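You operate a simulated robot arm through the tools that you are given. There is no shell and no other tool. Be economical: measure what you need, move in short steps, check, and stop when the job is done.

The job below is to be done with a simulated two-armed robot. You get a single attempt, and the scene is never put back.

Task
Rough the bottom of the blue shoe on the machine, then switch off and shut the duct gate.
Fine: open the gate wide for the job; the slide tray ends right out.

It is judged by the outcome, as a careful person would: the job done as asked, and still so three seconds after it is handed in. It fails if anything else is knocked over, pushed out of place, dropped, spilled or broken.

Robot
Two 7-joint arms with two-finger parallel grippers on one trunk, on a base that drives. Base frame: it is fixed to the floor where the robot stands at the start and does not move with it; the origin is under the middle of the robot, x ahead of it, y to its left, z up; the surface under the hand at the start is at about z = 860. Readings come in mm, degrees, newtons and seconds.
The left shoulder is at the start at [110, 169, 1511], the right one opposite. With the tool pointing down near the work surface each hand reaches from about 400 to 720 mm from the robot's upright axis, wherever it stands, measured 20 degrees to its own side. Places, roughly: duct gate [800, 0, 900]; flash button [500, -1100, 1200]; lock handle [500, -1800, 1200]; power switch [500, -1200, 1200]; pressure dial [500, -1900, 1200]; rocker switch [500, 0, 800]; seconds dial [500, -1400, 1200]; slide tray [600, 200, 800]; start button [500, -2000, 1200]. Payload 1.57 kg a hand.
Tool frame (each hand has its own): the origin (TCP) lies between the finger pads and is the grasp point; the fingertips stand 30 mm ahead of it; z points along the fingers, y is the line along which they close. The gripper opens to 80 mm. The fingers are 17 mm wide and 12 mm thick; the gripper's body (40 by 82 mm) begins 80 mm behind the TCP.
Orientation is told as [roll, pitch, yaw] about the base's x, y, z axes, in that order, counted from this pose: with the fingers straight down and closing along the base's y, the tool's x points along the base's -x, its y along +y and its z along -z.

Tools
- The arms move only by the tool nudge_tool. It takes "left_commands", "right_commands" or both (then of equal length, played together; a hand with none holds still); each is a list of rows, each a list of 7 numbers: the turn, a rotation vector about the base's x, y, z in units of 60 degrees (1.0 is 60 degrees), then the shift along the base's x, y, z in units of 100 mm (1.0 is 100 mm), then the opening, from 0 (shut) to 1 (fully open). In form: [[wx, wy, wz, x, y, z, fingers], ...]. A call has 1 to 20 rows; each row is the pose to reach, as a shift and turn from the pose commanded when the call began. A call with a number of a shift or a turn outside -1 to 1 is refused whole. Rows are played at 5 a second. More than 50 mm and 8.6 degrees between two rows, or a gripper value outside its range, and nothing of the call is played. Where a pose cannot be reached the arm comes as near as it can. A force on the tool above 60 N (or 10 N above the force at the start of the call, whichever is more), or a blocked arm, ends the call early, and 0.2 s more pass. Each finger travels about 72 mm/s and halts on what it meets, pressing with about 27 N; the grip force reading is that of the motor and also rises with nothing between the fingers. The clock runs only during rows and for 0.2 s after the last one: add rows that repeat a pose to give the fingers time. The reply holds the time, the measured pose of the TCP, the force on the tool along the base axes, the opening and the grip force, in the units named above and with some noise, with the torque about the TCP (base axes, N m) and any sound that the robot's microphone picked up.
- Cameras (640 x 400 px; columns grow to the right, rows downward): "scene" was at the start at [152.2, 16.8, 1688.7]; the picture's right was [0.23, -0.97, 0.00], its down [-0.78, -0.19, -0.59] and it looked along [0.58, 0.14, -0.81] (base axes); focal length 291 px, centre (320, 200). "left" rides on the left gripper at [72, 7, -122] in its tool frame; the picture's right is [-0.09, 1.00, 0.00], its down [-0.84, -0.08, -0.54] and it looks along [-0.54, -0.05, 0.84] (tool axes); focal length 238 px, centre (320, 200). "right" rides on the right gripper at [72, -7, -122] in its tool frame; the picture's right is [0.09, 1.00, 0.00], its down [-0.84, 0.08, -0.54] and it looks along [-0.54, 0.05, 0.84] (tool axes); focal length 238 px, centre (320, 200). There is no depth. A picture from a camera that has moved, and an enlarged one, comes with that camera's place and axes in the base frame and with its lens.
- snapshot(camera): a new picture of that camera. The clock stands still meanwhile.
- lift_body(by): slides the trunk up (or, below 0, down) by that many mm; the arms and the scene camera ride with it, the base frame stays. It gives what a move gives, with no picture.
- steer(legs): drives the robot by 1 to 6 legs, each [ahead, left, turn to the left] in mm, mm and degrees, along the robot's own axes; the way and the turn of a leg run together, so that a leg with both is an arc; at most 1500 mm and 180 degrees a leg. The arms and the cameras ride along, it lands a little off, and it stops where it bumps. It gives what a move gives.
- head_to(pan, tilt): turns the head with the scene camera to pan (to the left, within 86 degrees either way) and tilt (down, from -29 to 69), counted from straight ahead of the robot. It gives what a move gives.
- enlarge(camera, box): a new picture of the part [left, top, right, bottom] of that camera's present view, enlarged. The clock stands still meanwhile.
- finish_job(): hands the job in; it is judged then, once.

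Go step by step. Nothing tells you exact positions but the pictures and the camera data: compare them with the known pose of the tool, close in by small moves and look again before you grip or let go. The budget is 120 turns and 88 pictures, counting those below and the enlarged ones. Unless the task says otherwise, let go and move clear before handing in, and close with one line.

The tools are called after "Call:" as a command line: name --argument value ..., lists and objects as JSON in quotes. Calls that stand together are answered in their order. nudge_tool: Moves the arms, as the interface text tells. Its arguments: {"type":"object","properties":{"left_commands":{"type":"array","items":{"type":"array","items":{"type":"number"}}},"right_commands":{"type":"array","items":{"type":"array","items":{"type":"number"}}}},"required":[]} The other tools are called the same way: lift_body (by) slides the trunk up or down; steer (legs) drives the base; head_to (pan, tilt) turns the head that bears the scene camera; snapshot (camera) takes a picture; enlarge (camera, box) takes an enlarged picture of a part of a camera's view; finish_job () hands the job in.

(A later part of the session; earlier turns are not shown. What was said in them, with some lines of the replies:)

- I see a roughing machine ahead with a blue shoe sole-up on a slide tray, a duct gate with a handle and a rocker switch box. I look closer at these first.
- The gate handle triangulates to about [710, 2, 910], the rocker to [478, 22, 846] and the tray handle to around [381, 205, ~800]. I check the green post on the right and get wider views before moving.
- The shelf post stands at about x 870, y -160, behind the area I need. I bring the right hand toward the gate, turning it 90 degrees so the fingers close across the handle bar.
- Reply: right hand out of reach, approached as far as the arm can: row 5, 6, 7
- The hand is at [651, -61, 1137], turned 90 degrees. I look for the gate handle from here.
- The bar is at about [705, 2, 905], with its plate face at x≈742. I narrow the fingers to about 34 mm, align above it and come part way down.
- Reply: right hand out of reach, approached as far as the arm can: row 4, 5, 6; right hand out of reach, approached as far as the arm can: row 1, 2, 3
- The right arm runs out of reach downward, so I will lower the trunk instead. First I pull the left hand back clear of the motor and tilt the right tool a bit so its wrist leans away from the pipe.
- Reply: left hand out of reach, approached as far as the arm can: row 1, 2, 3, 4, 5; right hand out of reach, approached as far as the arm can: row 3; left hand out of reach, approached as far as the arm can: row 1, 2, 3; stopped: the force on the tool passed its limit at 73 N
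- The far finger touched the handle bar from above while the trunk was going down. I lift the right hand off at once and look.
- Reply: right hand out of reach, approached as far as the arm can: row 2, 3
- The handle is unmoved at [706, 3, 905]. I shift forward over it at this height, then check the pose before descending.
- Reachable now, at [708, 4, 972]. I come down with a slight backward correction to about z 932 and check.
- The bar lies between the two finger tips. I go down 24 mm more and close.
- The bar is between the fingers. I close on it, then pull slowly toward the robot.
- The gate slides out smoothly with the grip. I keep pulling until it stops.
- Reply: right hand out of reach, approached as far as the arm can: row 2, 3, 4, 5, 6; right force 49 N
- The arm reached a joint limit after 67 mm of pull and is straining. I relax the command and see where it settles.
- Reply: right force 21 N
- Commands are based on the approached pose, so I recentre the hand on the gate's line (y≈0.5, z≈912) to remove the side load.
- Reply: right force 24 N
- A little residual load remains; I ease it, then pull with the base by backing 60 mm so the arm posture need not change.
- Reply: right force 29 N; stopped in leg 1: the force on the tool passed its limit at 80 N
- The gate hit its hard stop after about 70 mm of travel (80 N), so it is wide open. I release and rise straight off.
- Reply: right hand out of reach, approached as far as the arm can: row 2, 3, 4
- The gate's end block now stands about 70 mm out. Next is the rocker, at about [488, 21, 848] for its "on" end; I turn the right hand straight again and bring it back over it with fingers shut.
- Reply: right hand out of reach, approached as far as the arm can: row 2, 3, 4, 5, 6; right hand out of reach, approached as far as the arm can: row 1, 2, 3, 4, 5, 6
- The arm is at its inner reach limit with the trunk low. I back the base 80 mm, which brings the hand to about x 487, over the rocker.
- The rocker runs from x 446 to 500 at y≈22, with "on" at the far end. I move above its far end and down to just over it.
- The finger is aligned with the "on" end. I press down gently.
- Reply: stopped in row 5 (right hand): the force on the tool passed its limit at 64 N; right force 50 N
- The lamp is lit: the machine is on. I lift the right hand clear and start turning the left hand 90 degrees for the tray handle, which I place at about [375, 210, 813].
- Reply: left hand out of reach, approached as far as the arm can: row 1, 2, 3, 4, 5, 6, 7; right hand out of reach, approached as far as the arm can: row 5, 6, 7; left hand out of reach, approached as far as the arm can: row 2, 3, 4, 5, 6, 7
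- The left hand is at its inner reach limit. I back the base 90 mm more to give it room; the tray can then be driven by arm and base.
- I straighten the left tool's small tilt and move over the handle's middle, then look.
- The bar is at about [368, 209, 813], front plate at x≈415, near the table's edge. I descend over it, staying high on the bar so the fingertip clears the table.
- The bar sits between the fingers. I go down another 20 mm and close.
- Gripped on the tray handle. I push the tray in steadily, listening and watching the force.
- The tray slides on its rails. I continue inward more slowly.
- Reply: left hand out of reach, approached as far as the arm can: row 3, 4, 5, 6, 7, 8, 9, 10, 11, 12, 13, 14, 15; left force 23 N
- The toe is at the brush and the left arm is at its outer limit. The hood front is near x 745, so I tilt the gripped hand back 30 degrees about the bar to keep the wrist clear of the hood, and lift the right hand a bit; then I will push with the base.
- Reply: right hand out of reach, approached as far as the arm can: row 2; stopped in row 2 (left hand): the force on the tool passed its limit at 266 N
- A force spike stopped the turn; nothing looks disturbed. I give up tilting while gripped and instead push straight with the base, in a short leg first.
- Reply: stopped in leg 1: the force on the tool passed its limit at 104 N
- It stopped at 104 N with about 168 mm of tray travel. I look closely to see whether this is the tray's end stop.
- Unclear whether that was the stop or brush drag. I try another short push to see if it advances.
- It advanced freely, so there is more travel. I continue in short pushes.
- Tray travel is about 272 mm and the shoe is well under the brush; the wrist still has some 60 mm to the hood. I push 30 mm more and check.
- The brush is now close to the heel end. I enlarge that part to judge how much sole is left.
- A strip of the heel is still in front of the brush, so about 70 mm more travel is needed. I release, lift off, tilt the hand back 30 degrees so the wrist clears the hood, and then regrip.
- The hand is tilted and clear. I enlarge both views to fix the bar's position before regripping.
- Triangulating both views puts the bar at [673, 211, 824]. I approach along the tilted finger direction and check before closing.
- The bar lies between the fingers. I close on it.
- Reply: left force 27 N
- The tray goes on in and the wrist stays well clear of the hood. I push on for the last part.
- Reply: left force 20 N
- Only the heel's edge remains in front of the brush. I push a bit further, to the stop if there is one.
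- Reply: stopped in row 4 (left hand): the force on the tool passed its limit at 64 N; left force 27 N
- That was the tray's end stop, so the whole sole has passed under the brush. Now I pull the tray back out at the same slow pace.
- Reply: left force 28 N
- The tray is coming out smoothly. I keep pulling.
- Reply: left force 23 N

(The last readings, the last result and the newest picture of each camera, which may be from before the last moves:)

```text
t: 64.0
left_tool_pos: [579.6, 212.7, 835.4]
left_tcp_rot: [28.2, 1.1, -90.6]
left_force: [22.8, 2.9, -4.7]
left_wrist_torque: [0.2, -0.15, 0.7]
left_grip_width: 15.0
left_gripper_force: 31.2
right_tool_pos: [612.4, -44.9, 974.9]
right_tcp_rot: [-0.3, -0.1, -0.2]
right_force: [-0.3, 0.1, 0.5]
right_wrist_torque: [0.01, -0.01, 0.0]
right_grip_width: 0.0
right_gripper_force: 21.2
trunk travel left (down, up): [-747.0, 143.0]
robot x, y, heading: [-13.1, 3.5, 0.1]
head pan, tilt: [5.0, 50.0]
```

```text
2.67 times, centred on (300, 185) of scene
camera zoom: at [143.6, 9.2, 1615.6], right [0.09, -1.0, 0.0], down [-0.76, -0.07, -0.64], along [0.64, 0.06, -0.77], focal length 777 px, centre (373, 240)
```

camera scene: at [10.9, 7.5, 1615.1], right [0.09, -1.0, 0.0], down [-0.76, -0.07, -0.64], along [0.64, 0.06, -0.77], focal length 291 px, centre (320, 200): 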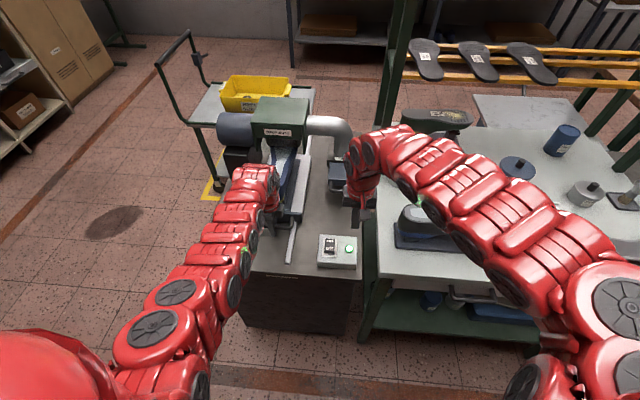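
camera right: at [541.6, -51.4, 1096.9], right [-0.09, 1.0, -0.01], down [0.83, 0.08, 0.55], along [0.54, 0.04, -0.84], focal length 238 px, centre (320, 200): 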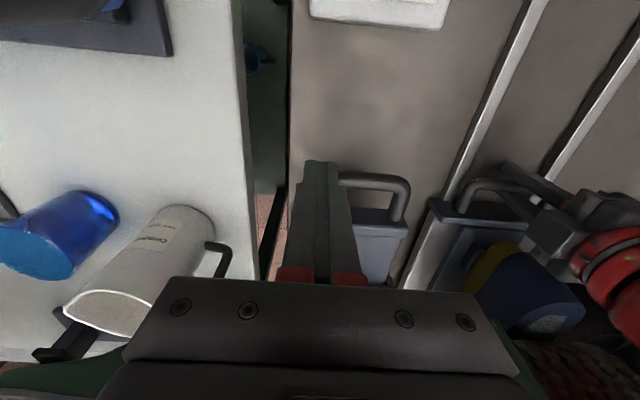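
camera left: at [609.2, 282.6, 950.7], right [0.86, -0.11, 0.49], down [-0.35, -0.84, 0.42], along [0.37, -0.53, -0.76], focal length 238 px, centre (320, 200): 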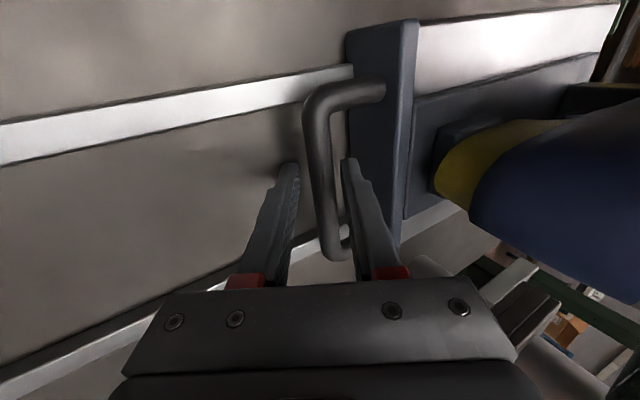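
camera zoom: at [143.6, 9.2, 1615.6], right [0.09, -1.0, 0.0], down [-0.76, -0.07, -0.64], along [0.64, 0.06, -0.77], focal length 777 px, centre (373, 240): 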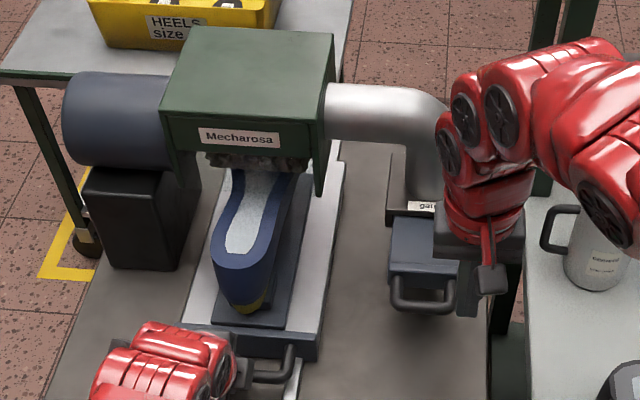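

The sole shows behind the brush. I let the base do the rest of the pull, backing in short legs.

Call:
enlarge --camera "scene" --box '[250, 165, 300, 215]'

Call:
steer --legs '[[-50, 0, 0], [-50, 0, 0]]'

Call:
steer --legs '[[-50, 0, 0], [-40, 0, 0]]'

```text
8.00 times, centred on (275, 190) of scene
camera zoom: at [143.6, 9.2, 1615.6], right [0.09, -1.0, 0.0], down [-0.76, -0.07, -0.64], along [0.64, 0.06, -0.77], focal length 2332 px, centre (680, 280)
```

zoom: 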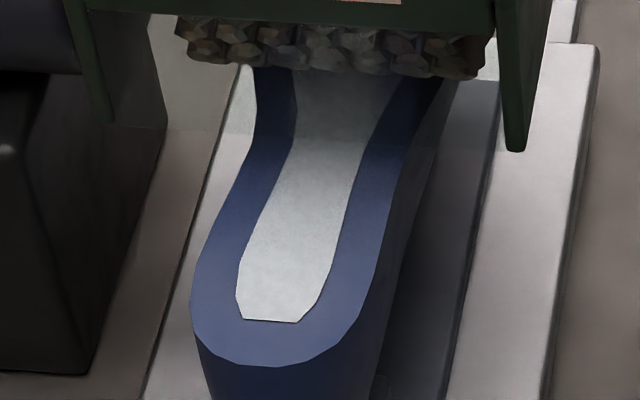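

```text
t: 65.5
left_tool_pos: [481.6, 212.4, 836.6]
left_tcp_rot: [28.3, 1.1, -90.5]
left_force: [14.5, -2.0, -4.6]
left_wrist_torque: [0.42, 0.06, 0.85]
left_grip_width: 15.1
left_gripper_force: 31.0
right_tool_pos: [513.2, -44.8, 974.8]
right_tcp_rot: [-0.3, -0.3, 0.0]
right_force: [-0.7, -0.1, 0.9]
right_wrist_torque: [0.01, -0.06, 0.01]
right_grip_width: 0.0
right_gripper_force: 21.8
trunk travel left (down, up): [-747.0, 143.0]
robot x, y, heading: [-111.8, -1.4, 0.2]
head pan, tilt: [5.0, 50.0]
```

```text
t: 66.9
left_tool_pos: [393.0, 210.6, 835.5]
left_tcp_rot: [28.4, 1.0, -90.3]
left_force: [9.6, -2.1, -8.7]
left_wrist_torque: [0.21, 0.04, 0.78]
left_grip_width: 15.0
left_gripper_force: 30.8
right_tool_pos: [424.9, -45.5, 973.3]
right_tcp_rot: [-0.3, -0.2, 0.1]
right_force: [-0.5, -0.9, 0.6]
right_wrist_torque: [0.01, -0.01, 0.0]
right_grip_width: 0.3
right_gripper_force: 20.9
trunk travel left (down, up): [-747.0, 143.0]
robot x, y, heading: [-202.7, 1.9, 0.3]
head pan, tilt: [5.0, 50.0]
```

About 35 mm remain. I pull on gently until it meets the outer stop.

Call:
nudge_tool --left_commands '[[0, 0, 0, -0.06, 0, 0, 0], [0, 0, 0, -0.12, 0, 0, 0], [0, 0, 0, -0.18, 0, 0, 0], [0, 0, 0, -0.24, 0, 0, 0], [0, 0, 0, -0.3, 0, 0, 0], [0, 0, 0, -0.36, 0, 0, 0], [0, 0, 0, -0.42, 0, 0, 0], [0, 0, 0, -0.48, 0, 0, 0]]'

Call:
snapshot --camera "scene"

Call:
enlarge --camera "scene" --box '[230, 110, 330, 210]'

```text
t: 68.4
left_tool_pos: [362.4, 212.1, 843.2]
left_tcp_rot: [29.8, 1.3, -90.5]
left_force: [26.6, -2.8, -19.9]
left_wrist_torque: [0.6, -0.19, 1.03]
left_grip_width: 14.9
left_gripper_force: 30.1
right_tool_pos: [428.0, -46.4, 973.9]
right_tcp_rot: [-0.4, -0.2, 0.0]
right_force: [-0.1, -0.5, 0.6]
right_wrist_torque: [0.01, 0.0, 0.02]
right_grip_width: 0.0
right_gripper_force: 21.6
trunk travel left (down, up): [-747.0, 143.0]
robot x, y, heading: [-202.0, 1.2, 0.3]
head pan, tilt: [5.0, 50.0]
stopped in row 7 (left hand): the force on the tool passed its limit at 66 N (the readings are from after the stop); the commanded pose is now the measured one
```

```text
30 pictures are left
camera scene: at [-40.8, 8.3, 1615.0], right [0.09, -1.0, 0.0], down [-0.76, -0.07, -0.64], along [0.64, 0.06, -0.77], focal length 291 px, centre (320, 200)
```

scene: 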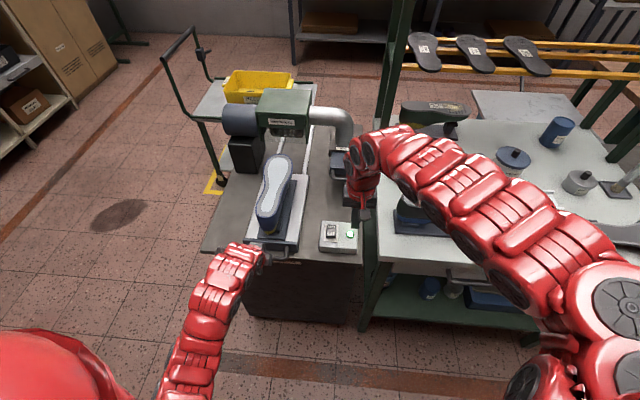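

```text
4.00 times, centred on (280, 160) of scene
camera zoom: at [-40.8, 8.3, 1615.0], right [0.09, -1.0, 0.0], down [-0.76, -0.07, -0.64], along [0.64, 0.06, -0.77], focal length 1166 px, centre (480, 360)
```

zoom: 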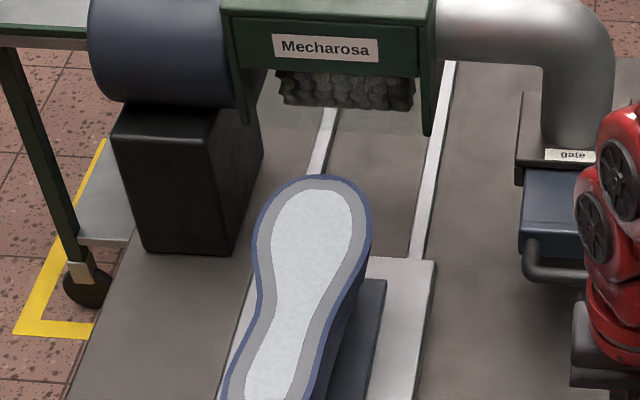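

The rim of the sole has turned grey where it was blue: it has been roughed. I check the heel end too.

Call:
enlarge --camera "scene" --box '[240, 145, 310, 245]'

```text
4.00 times, centred on (275, 195) of scene
camera zoom: at [-40.8, 8.3, 1615.0], right [0.09, -1.0, 0.0], down [-0.76, -0.07, -0.64], along [0.64, 0.06, -0.77], focal length 1166 px, centre (500, 220)
```

zoom: 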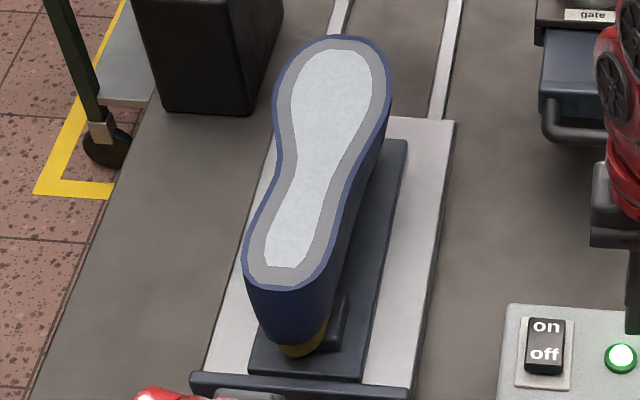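

The whole rim is evenly roughed and the tray is against its outer stop. I release the tray handle and withdraw the left hand along its fingers.

Call:
nudge_tool --left_commands '[[0, 0, 0, 0, 0, 0, 0.2], [0, 0, 0, 0, 0, 0, 0.34], [0, 0, 0, 0, 0, 0, 0.34], [0, 0, 0, -0.1, 0, 0.17, 0.34], [0, 0, 0, -0.22, 0, 0.38, 0.34], [0, 0, 0, -0.34, 0, 0.6, 0.34], [0, 0, 0, -0.4, 0, 0.8, 0.34], [0, 0, 0, -0.4, 0, 1, 0.34]]'

Call:
nudge_tool --right_commands '[[0, 0, 0, 0.1, 0.15, 0, 0], [0, 0, 0, 0.2, 0.35, 0, 0], [0, 0, 0, 0.27, 0.55, 0, 0], [0, 0, 0, 0.27, 0.68, -0.2, 0], [0, 0, 0, 0.27, 0.68, -0.45, 0], [0, 0, 0, 0.27, 0.68, -0.62, 0], [0, 0, 0, 0.27, 0.68, -0.62, 0]]'

Call:
enlarge --camera "right" --box '[200, 20, 440, 220]'

```text
t: 70.2
left_tool_pos: [323.8, 212.9, 942.8]
left_tcp_rot: [29.8, 1.0, -90.5]
left_force: [0.0, 0.5, 0.4]
left_wrist_torque: [0.0, 0.02, -0.02]
left_grip_width: 27.0
left_gripper_force: 0.1
right_tool_pos: [425.0, -46.0, 976.2]
right_tcp_rot: [-0.2, -0.4, 0.0]
right_force: [0.4, 0.1, 0.0]
right_wrist_torque: [0.0, -0.01, 0.02]
right_grip_width: 0.0
right_gripper_force: 21.0
trunk travel left (down, up): [-747.0, 143.0]
robot x, y, heading: [-203.0, 3.8, 0.3]
head pan, tilt: [5.0, 50.0]
```

```text
t: 71.8
left_tool_pos: [322.8, 211.1, 941.7]
left_tcp_rot: [29.7, 1.2, -90.6]
left_force: [-0.5, 0.2, -0.3]
left_wrist_torque: [0.0, -0.02, -0.05]
left_grip_width: 27.2
left_gripper_force: 0.1
right_tool_pos: [451.2, 21.8, 912.0]
right_tcp_rot: [-0.3, -0.3, 0.0]
right_force: [-0.2, 0.1, 0.3]
right_wrist_torque: [0.0, 0.03, 0.0]
right_grip_width: 0.0
right_gripper_force: 21.4
trunk travel left (down, up): [-747.0, 143.0]
robot x, y, heading: [-202.6, -3.1, 0.3]
head pan, tilt: [5.0, 50.0]
```

```text
2.00 times, centred on (320, 120) of right
camera zoom: at [379.4, 15.4, 1034.6], right [-0.09, 1.0, -0.01], down [0.83, 0.08, 0.55], along [0.54, 0.04, -0.84], focal length 477 px, centre (320, 360)
```

zoom: 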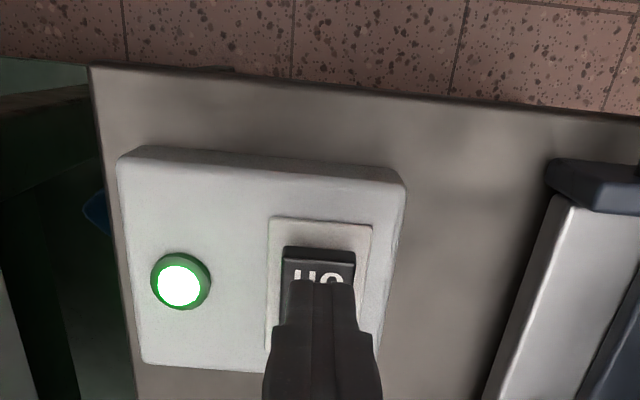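

The finger is over the "off" end (centre x≈455). I press it down.

Call:
nudge_tool --right_commands '[[0, 0, 0, 0.03, 0, -0.15, 0], [0, 0, 0, 0.03, 0, -0.25, 0], [0, 0, 0, 0.03, 0, -0.3, 0], [0, 0, 0, 0.03, 0, -0.34, 0], [0, 0, 0, 0.03, 0, -0.38, 0]]'

Call:
enlarge --camera "right" --box '[200, 20, 440, 220]'

```text
t: 73.0
left_tool_pos: [318.6, 212.0, 945.1]
left_tcp_rot: [29.7, 1.3, -90.5]
left_force: [0.5, 0.4, -0.4]
left_wrist_torque: [-0.01, -0.01, -0.01]
left_grip_width: 27.1
left_gripper_force: 0.1
right_tool_pos: [455.2, 22.4, 881.6]
right_tcp_rot: [-0.3, -0.9, 0.0]
right_force: [-0.3, -4.7, 47.1]
right_wrist_torque: [-0.13, -0.41, -0.05]
right_grip_width: 0.1
right_gripper_force: 21.2
trunk travel left (down, up): [-747.0, 143.0]
robot x, y, heading: [-199.5, -1.9, 0.5]
head pan, tilt: [5.0, 50.0]
```

```text
2.00 times, centred on (320, 120) of right
camera zoom: at [380.6, 16.5, 1002.4], right [-0.09, 1.0, -0.01], down [0.83, 0.08, 0.56], along [0.55, 0.05, -0.83], focal length 477 px, centre (320, 360)
```

zoom: 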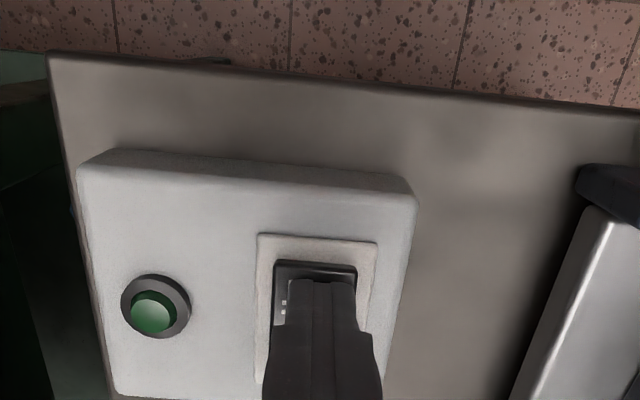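

The lamp is out: the machine is off. I raise both hands clear of the shoe and switch before driving forward to shut the gate.

Call:
nudge_tool --right_commands '[[0, 0, 0, 0, 0, 0.2, 0], [0, 0, 0, 0, 0, 0.4, 0], [0, 0, 0, 0, 0, 0.6, 0], [0, 0, 0, 0.1, -0.1, 0.8, 0], [0, 0, 0, 0.2, -0.2, 1, 0], [0, 0, 0, 0.3, -0.21, 1, 0], [0, 0, 0, 0.3, -0.21, 1, 0]]' --left_commands '[[0, 0, 0, 0, 0.1, 0.2, 0.34], [0, 0, 0, 0, 0.3, 0.4, 0.34], [0, 0, 0, 0, 0.5, 0.6, 0.34], [0, 0, 0, 0, 0.7, 0.8, 0.34], [0, 0, 0, 0, 0.9, 1, 0.34], [0, 0, 0, 0, 1, 1, 0.34], [0, 0, 0, 0, 1, 1, 0.34]]'

Call:
snapshot --camera "scene"

```text
t: 74.6
left_tool_pos: [319.4, 311.2, 1044.5]
left_tcp_rot: [29.7, 1.3, -90.5]
left_force: [-0.5, -0.4, -0.3]
left_wrist_torque: [0.0, -0.02, -0.03]
left_grip_width: 27.1
left_gripper_force: 0.0
left hand out of reach, approached as far as the arm can: row 1, 2, 3, 4
right_tool_pos: [482.4, 0.4, 975.1]
right_tcp_rot: [-0.3, -0.3, 0.0]
right_force: [-0.9, 0.4, 0.4]
right_wrist_torque: [0.0, 0.03, 0.02]
right_grip_width: 0.0
right_gripper_force: 21.5
trunk travel left (down, up): [-747.0, 143.0]
robot x, y, heading: [-201.7, -3.0, 0.5]
head pan, tilt: [5.0, 50.0]
```

```text
25 pictures are left
camera scene: at [-45.1, 7.3, 1615.6], right [0.09, -1.0, 0.0], down [-0.76, -0.07, -0.64], along [0.64, 0.06, -0.77], focal length 291 px, centre (320, 200)
```

scene: 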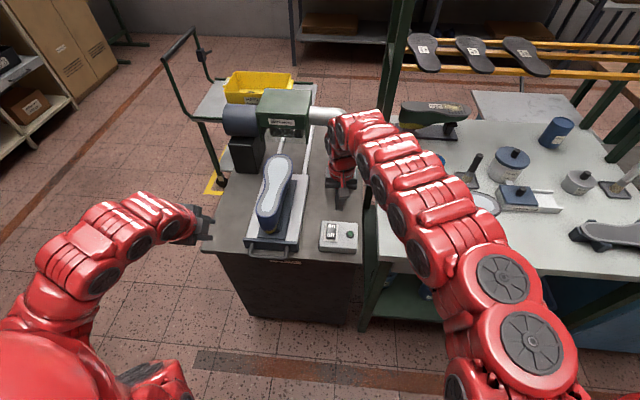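

Everything is clear. I drive forward 100 mm, then lower the right hand in front of the gate's bar.

Call:
steer --legs '[[105, 0, 0]]'

Call:
nudge_tool --right_commands '[[0, 0, 0, 0, 0, -0.2, 0], [0, 0, 0, 0, 0, -0.4, 0], [0, 0, 0, 0, 0, -0.6, 0], [0, 0, 0, 0, 0, -0.73, 0], [0, 0, 0, 0, 0, -0.73, 0]]'

Call:
snapshot --camera "right"

```text
t: 75.8
left_tool_pos: [425.4, 313.1, 1043.7]
left_tcp_rot: [29.8, 1.2, -90.3]
left_force: [0.9, 0.8, 0.9]
left_wrist_torque: [-0.03, 0.0, -0.01]
left_grip_width: 27.2
left_gripper_force: 0.1
right_tool_pos: [589.8, 2.8, 975.2]
right_tcp_rot: [-0.3, -0.4, 0.1]
right_force: [-0.5, -0.1, -0.2]
right_wrist_torque: [0.01, 0.04, 0.0]
right_grip_width: 0.0
right_gripper_force: 21.5
trunk travel left (down, up): [-747.0, 143.0]
robot x, y, heading: [-94.7, 0.4, 0.6]
head pan, tilt: [5.0, 50.0]
```

```text
t: 77.0
left_tool_pos: [425.0, 312.8, 1043.4]
left_tcp_rot: [29.7, 1.1, -90.4]
left_force: [0.5, -0.1, -0.1]
left_wrist_torque: [0.0, -0.01, 0.01]
left_grip_width: 27.3
left_gripper_force: 0.0
right_tool_pos: [589.0, 1.2, 902.1]
right_tcp_rot: [-0.4, -0.3, 0.1]
right_force: [1.1, -0.5, 1.0]
right_wrist_torque: [-0.03, 0.01, 0.0]
right_grip_width: 0.0
right_gripper_force: 21.8
trunk travel left (down, up): [-747.0, 143.0]
robot x, y, heading: [-96.7, 4.2, 0.5]
head pan, tilt: [5.0, 50.0]
```

```text
24 pictures are left
camera right: at [517.5, -3.5, 1024.5], right [-0.09, 1.0, -0.01], down [0.83, 0.08, 0.55], along [0.54, 0.05, -0.84], focal length 238 px, centre (320, 200)
```

right: 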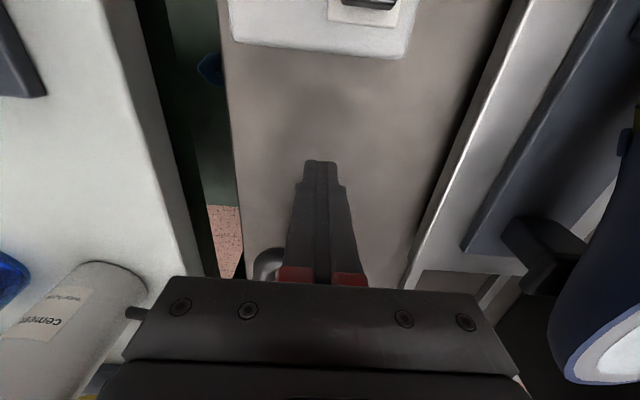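

The fingers stand centred in front of the gate bar. I push forward with the base until the gate shuts.

Call:
steer --legs '[[60, 0, 0]]'

Call:
steer --legs '[[30, 0, 0]]'

Call:
enlarge --camera "scene" --box '[260, 100, 420, 240]'

```text
t: 78.0
left_tool_pos: [484.5, 314.1, 1045.1]
left_tcp_rot: [29.6, 1.2, -90.3]
left_force: [-0.1, -0.1, 1.0]
left_wrist_torque: [0.01, 0.02, -0.01]
left_grip_width: 27.1
left_gripper_force: 0.0
right_tool_pos: [650.2, 3.5, 902.8]
right_tcp_rot: [-0.3, -0.3, 0.1]
right_force: [-1.0, -0.1, 0.1]
right_wrist_torque: [0.0, -0.01, -0.03]
right_grip_width: 0.0
right_gripper_force: 21.5
trunk travel left (down, up): [-747.0, 143.0]
robot x, y, heading: [-36.0, -1.5, 0.6]
head pan, tilt: [5.0, 50.0]
```

```text
t: 78.8
left_tool_pos: [513.0, 313.4, 1044.9]
left_tcp_rot: [29.8, 1.1, -90.4]
left_force: [-0.1, -0.9, 0.1]
left_wrist_torque: [0.01, 0.02, 0.0]
left_grip_width: 27.3
left_gripper_force: 0.1
right_tool_pos: [677.0, 3.3, 903.4]
right_tcp_rot: [-0.3, -0.5, 0.1]
right_force: [0.7, -0.1, 1.1]
right_wrist_torque: [0.01, -0.03, -0.02]
right_grip_width: 0.1
right_gripper_force: 21.3
trunk travel left (down, up): [-747.0, 143.0]
robot x, y, heading: [-7.2, -1.6, 0.6]
head pan, tilt: [5.0, 50.0]
```

```text
2.86 times, centred on (340, 170) of scene
camera zoom: at [147.5, 9.3, 1616.0], right [0.1, -1.0, 0.0], down [-0.76, -0.07, -0.64], along [0.64, 0.06, -0.76], focal length 833 px, centre (263, 286)
```

zoom: 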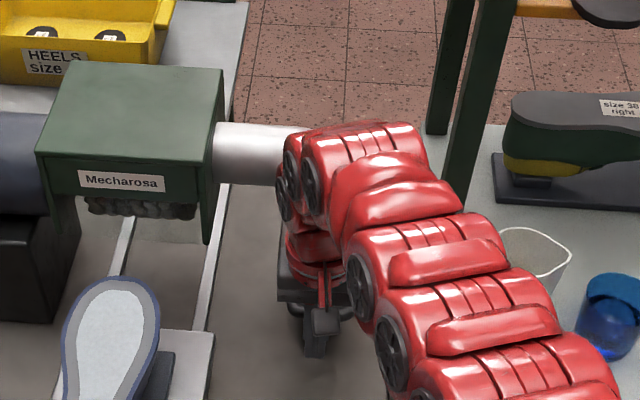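

The gate is nearly in; I push the last bit until it stops.

Call:
steer --legs '[[25, 0, 0]]'

```text
t: 79.7
left_tool_pos: [532.8, 312.6, 1045.4]
left_tcp_rot: [29.9, 1.3, -90.4]
left_force: [0.1, 0.0, 0.3]
left_wrist_torque: [0.0, 0.0, -0.03]
left_grip_width: 27.1
left_gripper_force: 0.0
right_tool_pos: [685.1, 4.3, 897.7]
right_tcp_rot: [-0.6, 1.6, 0.5]
right_force: [-20.2, -2.7, 9.0]
right_wrist_torque: [0.15, -0.44, 0.23]
right_grip_width: 0.0
right_gripper_force: 21.5
trunk travel left (down, up): [-747.0, 143.0]
robot x, y, heading: [14.9, 0.5, 0.5]
head pan, tilt: [5.0, 50.0]
stopped in leg 1: the force on the tool passed its limit at 67 N (the readings are from after the stop); the commanded pose is now the measured one
```

It met its stop with the bar back at about x 702, where it was at the start. I back off and look at the result.

Call:
steer --legs '[[-110, 0, 0]]'

Call:
nudge_tool --right_commands '[[0, 0, 0, 0, -0.2, 0.2, 0], [0, 0, 0, 0, -0.4, 0.4, 0], [0, 0, 0, 0, -0.6, 0.6, 0], [0, 0, 0, 0, -0.8, 0.8, 0], [0, 0, 0, 0, -1, 0.9, 0]]'

Call:
snapshot --camera "scene"

Call:
enlarge --camera "scene" --box '[220, 100, 380, 260]'

```text
t: 80.9
left_tool_pos: [426.2, 312.0, 1043.2]
left_tcp_rot: [29.8, 1.3, -90.5]
left_force: [0.4, 0.3, 0.7]
left_wrist_torque: [-0.01, 0.01, -0.02]
left_grip_width: 27.2
left_gripper_force: 0.1
right_tool_pos: [578.2, 2.6, 896.6]
right_tcp_rot: [-0.6, 1.4, 0.3]
right_force: [0.0, 0.5, -0.2]
right_wrist_torque: [0.02, -0.03, 0.03]
right_grip_width: 0.2
right_gripper_force: 21.1
trunk travel left (down, up): [-747.0, 143.0]
robot x, y, heading: [-97.7, -1.7, 0.3]
head pan, tilt: [5.0, 50.0]
```

```text
t: 82.1
left_tool_pos: [425.2, 310.6, 1045.0]
left_tcp_rot: [29.9, 1.3, -90.5]
left_force: [0.3, 0.0, 0.6]
left_wrist_torque: [0.01, 0.02, -0.03]
left_grip_width: 27.1
left_gripper_force: 0.1
right_tool_pos: [576.9, -99.1, 988.0]
right_tcp_rot: [-0.6, 1.4, 0.3]
right_force: [-0.7, -0.4, -0.3]
right_wrist_torque: [0.0, 0.01, -0.04]
right_grip_width: 0.0
right_gripper_force: 20.7
trunk travel left (down, up): [-747.0, 143.0]
robot x, y, heading: [-95.4, 1.0, 0.1]
head pan, tilt: [5.0, 50.0]
```

```text
22 pictures are left
camera scene: at [61.1, 7.3, 1615.6], right [0.09, -1.0, 0.0], down [-0.76, -0.07, -0.64], along [0.64, 0.06, -0.77], focal length 291 px, centre (320, 200)
```

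scene: 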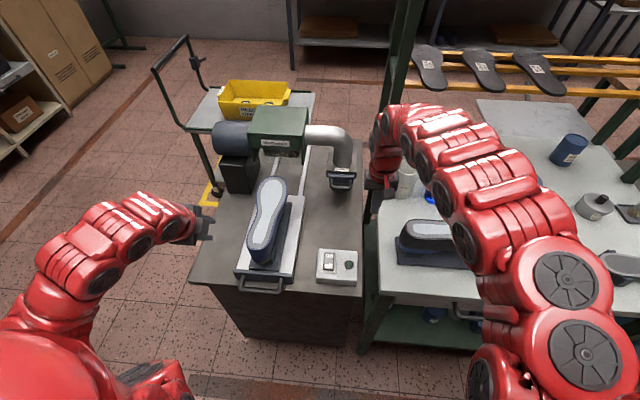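

```text
2.50 times, centred on (300, 180) of scene
camera zoom: at [61.1, 7.3, 1615.6], right [0.09, -1.0, 0.0], down [-0.76, -0.07, -0.64], along [0.64, 0.06, -0.77], focal length 729 px, centre (370, 250)
```

zoom: 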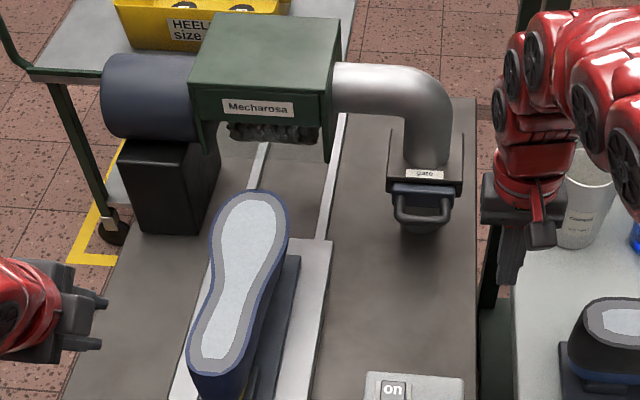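

The gate is shut, switch off, nothing disturbed. One closer check that the tray is right out.

Call:
enlarge --camera "scene" --box '[200, 220, 380, 332]'

```text
3.56 times, centred on (290, 276) of scene
camera zoom: at [61.1, 7.3, 1615.6], right [0.09, -1.0, 0.0], down [-0.76, -0.07, -0.64], along [0.64, 0.06, -0.77], focal length 1036 px, centre (427, -70)
```

zoom: 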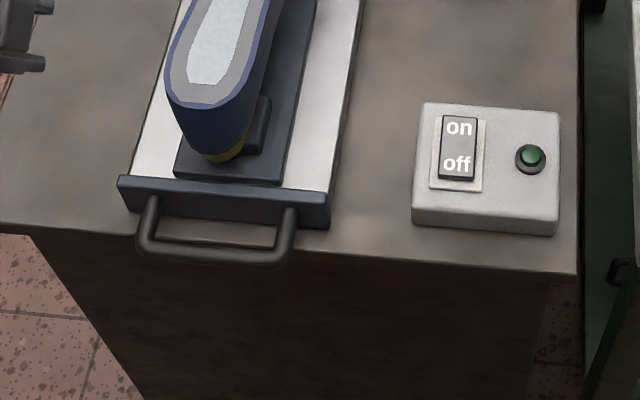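

The tray's front stands exactly where it started, at its outer stop. The lamp is off and the gate is shut, so I hand in.

Call:
finish_job

```text
The job is handed in.
```

The blue shoe's sole is roughed all round. The machine is switched off, the duct gate is shut and the slide tray is right out against its stop.
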